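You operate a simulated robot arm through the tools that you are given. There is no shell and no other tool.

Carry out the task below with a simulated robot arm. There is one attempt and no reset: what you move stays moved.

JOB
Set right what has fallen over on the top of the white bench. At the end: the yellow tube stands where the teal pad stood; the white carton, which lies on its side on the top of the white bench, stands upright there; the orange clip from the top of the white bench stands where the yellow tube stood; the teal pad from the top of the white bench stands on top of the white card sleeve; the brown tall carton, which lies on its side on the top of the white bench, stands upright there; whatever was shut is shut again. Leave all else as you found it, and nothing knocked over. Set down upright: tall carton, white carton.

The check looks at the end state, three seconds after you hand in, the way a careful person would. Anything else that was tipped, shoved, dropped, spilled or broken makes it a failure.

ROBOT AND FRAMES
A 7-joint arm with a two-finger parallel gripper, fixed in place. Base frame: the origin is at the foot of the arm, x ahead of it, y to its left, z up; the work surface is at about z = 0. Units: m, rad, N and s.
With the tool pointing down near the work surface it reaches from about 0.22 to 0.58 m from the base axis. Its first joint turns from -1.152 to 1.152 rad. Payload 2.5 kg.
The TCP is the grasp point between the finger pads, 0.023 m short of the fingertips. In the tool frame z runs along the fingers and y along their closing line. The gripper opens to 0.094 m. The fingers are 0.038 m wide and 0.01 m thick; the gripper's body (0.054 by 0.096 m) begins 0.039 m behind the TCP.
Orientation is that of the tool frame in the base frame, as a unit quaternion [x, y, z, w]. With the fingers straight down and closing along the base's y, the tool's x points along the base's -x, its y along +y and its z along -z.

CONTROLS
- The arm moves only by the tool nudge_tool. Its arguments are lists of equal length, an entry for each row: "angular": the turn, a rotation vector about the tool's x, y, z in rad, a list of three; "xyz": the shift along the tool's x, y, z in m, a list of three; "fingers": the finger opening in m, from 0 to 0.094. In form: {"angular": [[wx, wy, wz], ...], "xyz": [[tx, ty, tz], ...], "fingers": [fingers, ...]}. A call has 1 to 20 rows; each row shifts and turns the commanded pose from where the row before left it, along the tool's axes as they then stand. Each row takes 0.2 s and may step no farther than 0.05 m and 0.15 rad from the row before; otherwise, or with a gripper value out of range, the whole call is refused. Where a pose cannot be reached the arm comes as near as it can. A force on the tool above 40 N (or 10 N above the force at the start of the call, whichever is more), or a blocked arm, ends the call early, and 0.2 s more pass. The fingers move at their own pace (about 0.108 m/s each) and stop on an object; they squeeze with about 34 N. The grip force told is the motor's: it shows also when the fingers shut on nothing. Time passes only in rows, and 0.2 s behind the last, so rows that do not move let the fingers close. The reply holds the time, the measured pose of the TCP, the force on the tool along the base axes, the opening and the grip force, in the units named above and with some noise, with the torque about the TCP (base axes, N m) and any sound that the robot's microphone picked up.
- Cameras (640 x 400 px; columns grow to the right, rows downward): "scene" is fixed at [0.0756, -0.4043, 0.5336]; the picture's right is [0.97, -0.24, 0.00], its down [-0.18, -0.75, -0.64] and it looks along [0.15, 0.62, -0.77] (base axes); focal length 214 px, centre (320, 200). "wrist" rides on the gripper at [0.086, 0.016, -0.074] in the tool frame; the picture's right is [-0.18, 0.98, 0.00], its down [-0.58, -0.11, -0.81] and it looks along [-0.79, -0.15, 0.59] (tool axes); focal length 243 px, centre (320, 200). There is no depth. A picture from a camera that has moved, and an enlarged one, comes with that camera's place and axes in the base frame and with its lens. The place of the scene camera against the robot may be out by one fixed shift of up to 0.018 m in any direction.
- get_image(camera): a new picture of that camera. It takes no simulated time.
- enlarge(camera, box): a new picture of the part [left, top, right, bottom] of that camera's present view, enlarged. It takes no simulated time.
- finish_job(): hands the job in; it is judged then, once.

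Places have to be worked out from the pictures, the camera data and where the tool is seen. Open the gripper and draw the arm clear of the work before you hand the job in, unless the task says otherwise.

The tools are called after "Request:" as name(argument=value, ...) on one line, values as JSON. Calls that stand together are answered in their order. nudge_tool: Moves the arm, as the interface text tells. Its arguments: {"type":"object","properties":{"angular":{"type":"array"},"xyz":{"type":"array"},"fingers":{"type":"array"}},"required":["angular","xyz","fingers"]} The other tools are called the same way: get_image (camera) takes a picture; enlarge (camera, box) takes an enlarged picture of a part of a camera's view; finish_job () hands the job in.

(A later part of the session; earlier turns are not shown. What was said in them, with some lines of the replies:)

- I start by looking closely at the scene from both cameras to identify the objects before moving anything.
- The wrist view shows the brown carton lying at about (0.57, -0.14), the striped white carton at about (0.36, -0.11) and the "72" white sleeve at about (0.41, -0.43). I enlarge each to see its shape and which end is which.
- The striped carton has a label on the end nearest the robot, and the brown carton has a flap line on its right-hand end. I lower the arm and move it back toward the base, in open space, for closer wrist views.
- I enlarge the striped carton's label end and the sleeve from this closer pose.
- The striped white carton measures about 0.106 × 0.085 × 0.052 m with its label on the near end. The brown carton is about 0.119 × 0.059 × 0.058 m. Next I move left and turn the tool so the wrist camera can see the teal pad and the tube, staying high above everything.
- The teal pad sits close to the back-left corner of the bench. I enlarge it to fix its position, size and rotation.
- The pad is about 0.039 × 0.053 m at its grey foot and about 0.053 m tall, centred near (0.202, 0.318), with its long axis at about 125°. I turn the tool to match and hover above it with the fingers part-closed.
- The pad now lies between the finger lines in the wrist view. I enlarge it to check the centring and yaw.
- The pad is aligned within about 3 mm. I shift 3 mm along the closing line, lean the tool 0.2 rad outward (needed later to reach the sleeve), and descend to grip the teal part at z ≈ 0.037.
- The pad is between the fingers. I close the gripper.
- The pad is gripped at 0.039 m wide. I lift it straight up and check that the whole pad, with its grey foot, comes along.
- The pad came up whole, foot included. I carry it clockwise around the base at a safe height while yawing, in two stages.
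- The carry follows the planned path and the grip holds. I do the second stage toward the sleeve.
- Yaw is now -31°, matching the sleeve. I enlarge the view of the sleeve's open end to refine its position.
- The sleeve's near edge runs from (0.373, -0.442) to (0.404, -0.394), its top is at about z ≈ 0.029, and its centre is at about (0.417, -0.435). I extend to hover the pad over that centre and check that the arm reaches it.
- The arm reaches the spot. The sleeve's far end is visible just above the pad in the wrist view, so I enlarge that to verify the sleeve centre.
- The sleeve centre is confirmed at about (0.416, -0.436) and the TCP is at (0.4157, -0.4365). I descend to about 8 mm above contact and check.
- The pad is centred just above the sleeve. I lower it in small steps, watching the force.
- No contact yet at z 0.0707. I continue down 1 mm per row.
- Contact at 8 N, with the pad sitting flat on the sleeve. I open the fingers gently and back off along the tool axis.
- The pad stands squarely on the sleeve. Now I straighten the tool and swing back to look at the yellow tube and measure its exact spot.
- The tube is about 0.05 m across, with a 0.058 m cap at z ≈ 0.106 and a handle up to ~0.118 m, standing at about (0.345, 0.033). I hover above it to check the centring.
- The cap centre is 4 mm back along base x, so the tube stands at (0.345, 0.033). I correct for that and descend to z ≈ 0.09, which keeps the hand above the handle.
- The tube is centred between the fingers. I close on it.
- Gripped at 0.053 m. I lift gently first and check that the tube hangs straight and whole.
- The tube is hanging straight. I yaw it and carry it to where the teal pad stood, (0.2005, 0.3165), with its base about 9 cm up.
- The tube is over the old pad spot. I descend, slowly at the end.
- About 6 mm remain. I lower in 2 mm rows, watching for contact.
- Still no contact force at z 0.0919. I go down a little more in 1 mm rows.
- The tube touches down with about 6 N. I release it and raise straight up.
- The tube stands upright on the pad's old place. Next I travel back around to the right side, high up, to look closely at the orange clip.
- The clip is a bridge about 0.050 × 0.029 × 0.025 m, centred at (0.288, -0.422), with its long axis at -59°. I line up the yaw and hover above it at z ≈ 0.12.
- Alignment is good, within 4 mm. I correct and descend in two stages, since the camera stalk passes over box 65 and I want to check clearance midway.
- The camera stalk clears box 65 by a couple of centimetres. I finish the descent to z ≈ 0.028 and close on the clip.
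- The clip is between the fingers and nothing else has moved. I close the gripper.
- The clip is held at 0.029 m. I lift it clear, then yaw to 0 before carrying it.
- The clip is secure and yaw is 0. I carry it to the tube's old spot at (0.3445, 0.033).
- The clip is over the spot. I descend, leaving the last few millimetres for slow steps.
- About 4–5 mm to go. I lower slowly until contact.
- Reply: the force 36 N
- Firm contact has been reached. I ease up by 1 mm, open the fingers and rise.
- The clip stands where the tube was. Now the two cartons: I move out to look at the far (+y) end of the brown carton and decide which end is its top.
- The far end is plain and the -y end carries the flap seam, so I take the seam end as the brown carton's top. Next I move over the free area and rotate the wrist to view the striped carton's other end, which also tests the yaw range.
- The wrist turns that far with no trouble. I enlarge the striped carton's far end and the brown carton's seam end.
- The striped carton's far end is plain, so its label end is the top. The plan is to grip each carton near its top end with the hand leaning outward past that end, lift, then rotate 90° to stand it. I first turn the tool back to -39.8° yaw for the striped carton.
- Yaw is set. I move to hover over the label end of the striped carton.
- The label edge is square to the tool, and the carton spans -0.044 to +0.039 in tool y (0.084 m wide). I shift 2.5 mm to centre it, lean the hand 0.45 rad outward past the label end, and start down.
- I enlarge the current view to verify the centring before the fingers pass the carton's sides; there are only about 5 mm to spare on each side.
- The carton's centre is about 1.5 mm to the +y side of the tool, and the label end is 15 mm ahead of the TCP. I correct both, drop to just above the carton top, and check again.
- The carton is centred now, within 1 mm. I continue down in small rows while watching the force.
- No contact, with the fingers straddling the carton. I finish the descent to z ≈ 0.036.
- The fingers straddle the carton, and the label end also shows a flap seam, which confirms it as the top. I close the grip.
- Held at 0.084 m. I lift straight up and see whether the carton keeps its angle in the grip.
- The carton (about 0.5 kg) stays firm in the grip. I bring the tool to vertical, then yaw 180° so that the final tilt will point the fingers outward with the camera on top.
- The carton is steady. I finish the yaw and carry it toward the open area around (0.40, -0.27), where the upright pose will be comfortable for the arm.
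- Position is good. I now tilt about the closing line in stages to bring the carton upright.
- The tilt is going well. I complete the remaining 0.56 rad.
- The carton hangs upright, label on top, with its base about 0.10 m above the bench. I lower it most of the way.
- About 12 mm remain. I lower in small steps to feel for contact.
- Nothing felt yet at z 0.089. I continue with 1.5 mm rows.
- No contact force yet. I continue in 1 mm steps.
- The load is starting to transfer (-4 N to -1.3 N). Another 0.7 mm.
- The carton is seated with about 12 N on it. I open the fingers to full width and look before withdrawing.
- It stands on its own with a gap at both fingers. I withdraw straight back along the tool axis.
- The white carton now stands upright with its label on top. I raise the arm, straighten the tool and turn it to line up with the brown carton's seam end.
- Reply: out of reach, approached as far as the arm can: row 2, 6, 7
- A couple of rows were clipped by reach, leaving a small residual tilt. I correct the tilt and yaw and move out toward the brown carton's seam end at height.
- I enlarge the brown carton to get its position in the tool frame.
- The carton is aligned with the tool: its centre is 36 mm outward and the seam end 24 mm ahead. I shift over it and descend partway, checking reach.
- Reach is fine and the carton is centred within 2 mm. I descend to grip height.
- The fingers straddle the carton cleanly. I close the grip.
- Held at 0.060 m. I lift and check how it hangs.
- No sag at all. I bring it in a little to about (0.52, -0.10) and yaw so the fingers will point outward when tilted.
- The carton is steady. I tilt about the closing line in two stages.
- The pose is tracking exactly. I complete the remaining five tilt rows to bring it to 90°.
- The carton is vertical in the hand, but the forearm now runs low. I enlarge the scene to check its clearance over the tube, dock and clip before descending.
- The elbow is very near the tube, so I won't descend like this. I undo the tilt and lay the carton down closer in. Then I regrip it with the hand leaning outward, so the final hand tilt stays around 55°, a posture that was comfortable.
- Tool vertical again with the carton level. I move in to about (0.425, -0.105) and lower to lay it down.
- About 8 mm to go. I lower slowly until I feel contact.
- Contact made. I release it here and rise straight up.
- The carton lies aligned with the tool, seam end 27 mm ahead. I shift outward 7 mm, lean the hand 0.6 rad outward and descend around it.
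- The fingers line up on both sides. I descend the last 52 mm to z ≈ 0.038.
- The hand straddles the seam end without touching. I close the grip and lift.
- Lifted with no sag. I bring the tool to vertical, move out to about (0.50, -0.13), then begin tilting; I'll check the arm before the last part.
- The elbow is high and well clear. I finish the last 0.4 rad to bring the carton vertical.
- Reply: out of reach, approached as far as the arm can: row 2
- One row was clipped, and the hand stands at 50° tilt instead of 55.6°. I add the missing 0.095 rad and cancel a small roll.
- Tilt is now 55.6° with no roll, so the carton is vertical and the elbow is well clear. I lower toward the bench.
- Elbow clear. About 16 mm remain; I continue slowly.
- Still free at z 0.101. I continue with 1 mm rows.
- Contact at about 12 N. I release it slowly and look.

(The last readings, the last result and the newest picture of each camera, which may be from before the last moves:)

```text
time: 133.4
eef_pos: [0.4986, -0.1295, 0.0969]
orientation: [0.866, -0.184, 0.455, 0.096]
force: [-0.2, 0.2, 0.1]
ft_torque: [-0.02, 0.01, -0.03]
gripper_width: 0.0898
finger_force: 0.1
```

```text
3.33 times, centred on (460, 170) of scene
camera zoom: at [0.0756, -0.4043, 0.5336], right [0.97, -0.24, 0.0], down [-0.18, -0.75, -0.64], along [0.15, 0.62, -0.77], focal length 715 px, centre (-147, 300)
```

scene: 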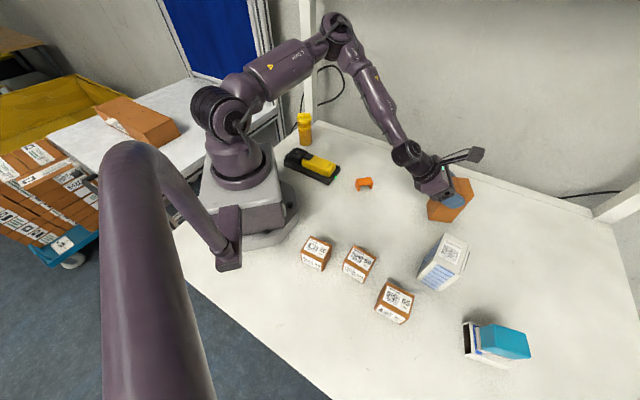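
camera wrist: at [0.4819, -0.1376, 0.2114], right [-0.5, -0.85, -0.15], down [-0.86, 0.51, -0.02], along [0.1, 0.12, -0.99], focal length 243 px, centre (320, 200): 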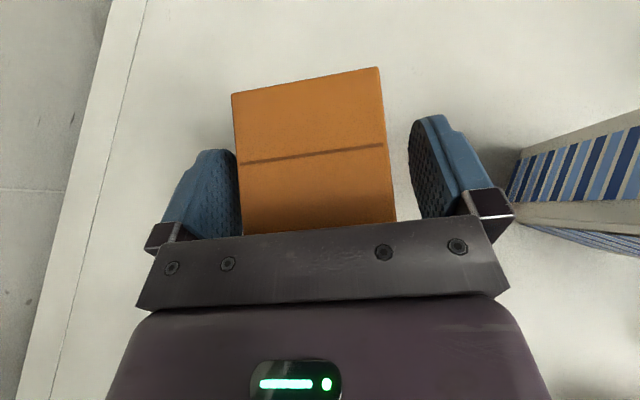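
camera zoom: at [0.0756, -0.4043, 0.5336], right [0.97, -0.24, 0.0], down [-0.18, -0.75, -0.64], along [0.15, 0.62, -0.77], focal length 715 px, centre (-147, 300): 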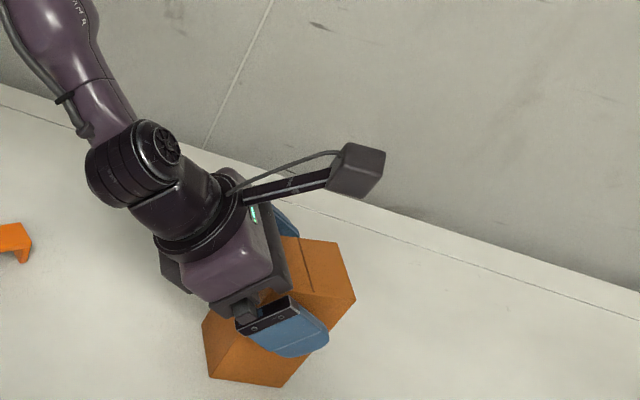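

The brown carton stands on its own. I withdraw straight back along the tool axis.

Request:
nudge_tool(angular=[[0, 0, 0], [0, 0, 0], [0, 0, 0], [0, 0, 0], [0, 0, 0]], xyz=[[0, 0, -0.015], [0, 0, -0.025], [0, 0, -0.035], [0, 0, -0.04], [0, 0, 0]], fingers=[0.09, 0.09, 0.09, 0.09, 0.09])

Request:
get_image(camera="wrist")

Request:
get_image(camera="scene")

```text
time: 134.6
eef_pos: [0.4117, -0.09, 0.1639]
orientation: [0.865, -0.185, 0.456, 0.096]
force: [-0.1, 0.1, -0.4]
ft_torque: [-0.01, -0.02, -0.04]
gripper_width: 0.09
finger_force: 0.1
```

```text
taken
camera wrist: at [0.3947, -0.1001, 0.278], right [-0.5, -0.85, -0.15], down [-0.86, 0.51, -0.02], along [0.1, 0.12, -0.99], focal length 243 px, centre (320, 200)
```

wrist: 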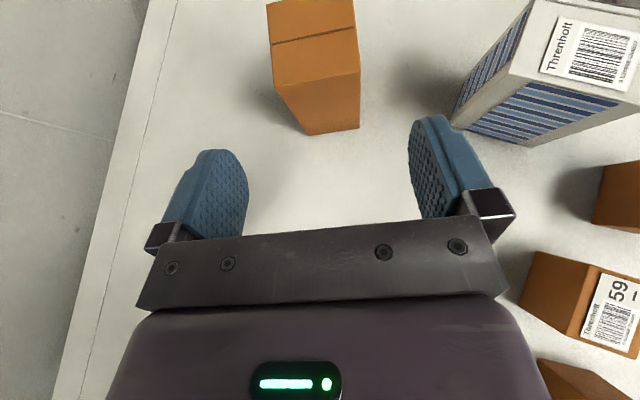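

```text
taken
```

scene: 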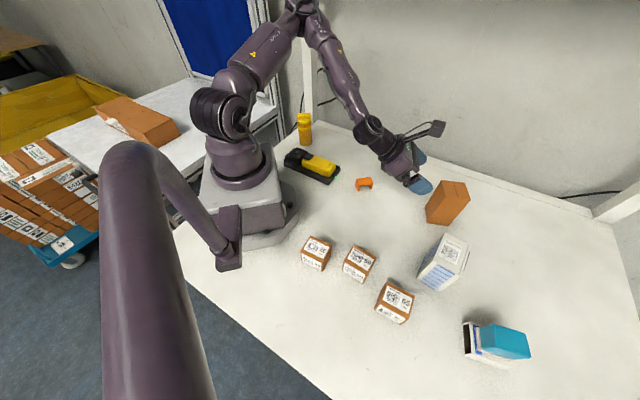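

The brown carton stands upright too. I straighten the tool and raise the arm well clear of the work, then inspect everything.

Request:
nudge_tool(angular=[[0, -0.1386, 0], [0, -0.1386, 0], [0, -0.1386, 0], [0, -0.1386, 0], [0, -0.1386, 0], [0, -0.1386, 0], [0, -0.1386, 0], [0, 0, 0], [0, 0, 0], [0, 0, 0], [0, 0, 0], [0, 0, 0], [0, 0, 0]], xyz=[[0, 0, 0], [0, 0, 0], [0, 0, 0], [0, 0, 0], [0, 0, 0], [0, 0, 0], [0, 0, 0], [0, 0, -0.04], [0, 0, -0.04], [0, 0, -0.04], [0, 0, -0.04], [-0.02, 0, -0.02], [0, 0, 0]], fingers=[0.09, 0.09, 0.09, 0.09, 0.09, 0.09, 0.09, 0.09, 0.09, 0.09, 0.09, 0.09, 0.09])

Request:
get_image(camera="scene")

Request:
get_image(camera="wrist")

```text
time: 137.4
eef_pos: [0.3945, -0.0832, 0.3423]
orientation: [0.978, -0.209, -0.001, -0.001]
force: [0.4, -0.4, 0.2]
ft_torque: [-0.01, 0.0, 0.02]
gripper_width: 0.0898
finger_force: 0.0
```

```text
taken
```

scene: 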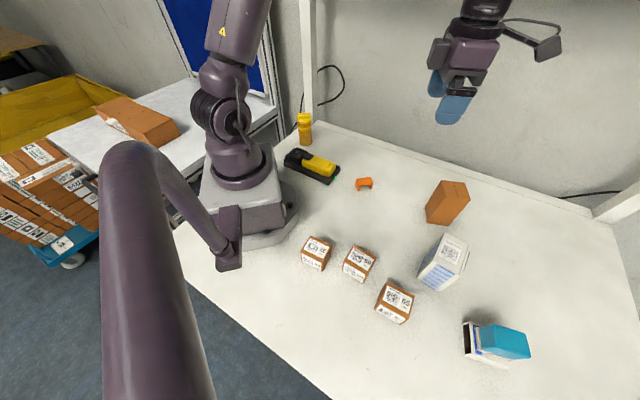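

```text
taken
camera wrist: at [0.4678, -0.1335, 0.4175], right [-0.57, -0.82, 0.0], down [-0.49, 0.34, 0.81], along [-0.66, 0.46, -0.59], focal length 243 px, centre (320, 200)
```

wrist: 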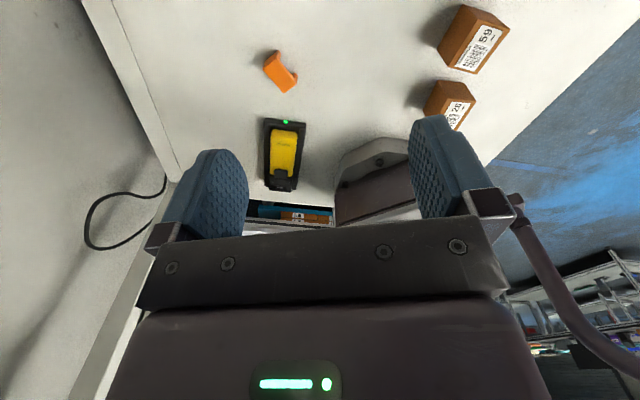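

I check each placed object up close in the scene view against the starting picture.

Request:
enlarge(camera="scene", box=[280, 100, 400, 200])

Request:
enlarge(camera="scene", box=[400, 170, 500, 300])

Request:
enlarge(camera="scene", box=[290, 220, 550, 380])

```text
4.00 times, centred on (340, 150) of scene
camera zoom: at [0.0756, -0.4043, 0.5336], right [0.97, -0.24, 0.0], down [-0.18, -0.75, -0.64], along [0.15, 0.62, -0.77], focal length 858 px, centre (240, 400)
```

zoom: 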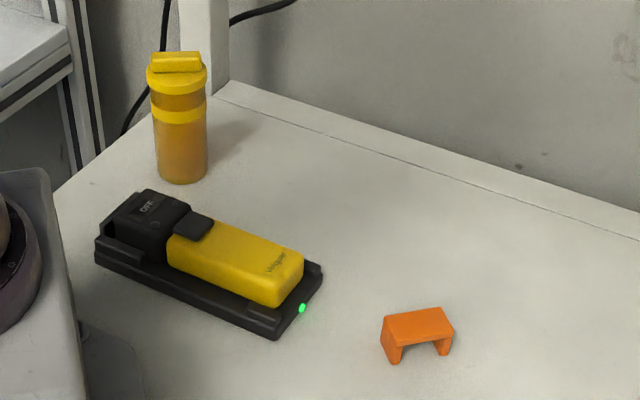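

```text
3.08 times, centred on (450, 235) of scene
camera zoom: at [0.0756, -0.4043, 0.5336], right [0.97, -0.24, 0.0], down [-0.18, -0.75, -0.64], along [0.15, 0.62, -0.77], focal length 660 px, centre (-80, 92)
```

zoom: 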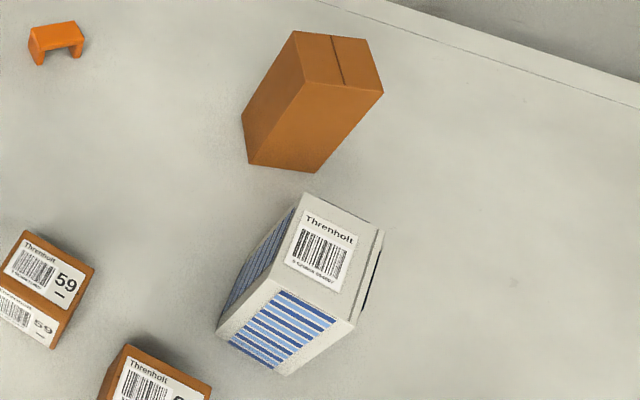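

```text
2.46 times, centred on (420, 300) of scene
camera zoom: at [0.0756, -0.4043, 0.5336], right [0.97, -0.24, 0.0], down [-0.18, -0.75, -0.64], along [0.15, 0.62, -0.77], focal length 528 px, centre (74, -46)
```

zoom: 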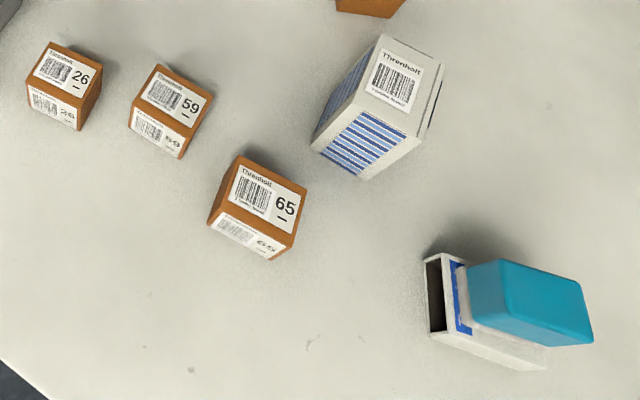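

Everything checks out:
- The tube stands on the pad's old spot and the clip on the tube's old spot.
- The pad sits on the sleeve, and the sleeve has not moved.
- Both cartons stand upright with their top ends up.
- The boxes and dock are where they were.

The gripper is open and clear of the work, so I hand in.

Request:
finish_job()

```text
The job is handed in.
```

The job is handed in, and in the last pictures everything asked for is in place. I had no result from the check when I finished.

- **Yellow tube:** it stands upright where the teal pad stood, cap on.
- **Orange clip:** it stands on its feet where the yellow tube stood.
- **Teal pad:** it stands on top of the white card sleeve, roughly centred, and the sleeve has not moved.
- **White carton:** it stands upright with its label end up, at about (0.41, -0.28), roughly 0.17 m from where it lay.
- **Brown tall carton:** it stands upright with its seam end up, at about (0.51, -0.13), just in from where it lay.
- **Everything else:** the sleeve, box 65 and the dock measured the same as at the start. Boxes 26 and 59 looked unmoved, and nothing was knocked over.

For both cartons I judged which end was the top from the pictures: one end had a label or flap seam and the other was plain. The brown carton took two tries. On the first, the elbow came too close to the tube, so I laid the carton down and gripped it again.

The gripper is open and the arm is raised clear of the bench.
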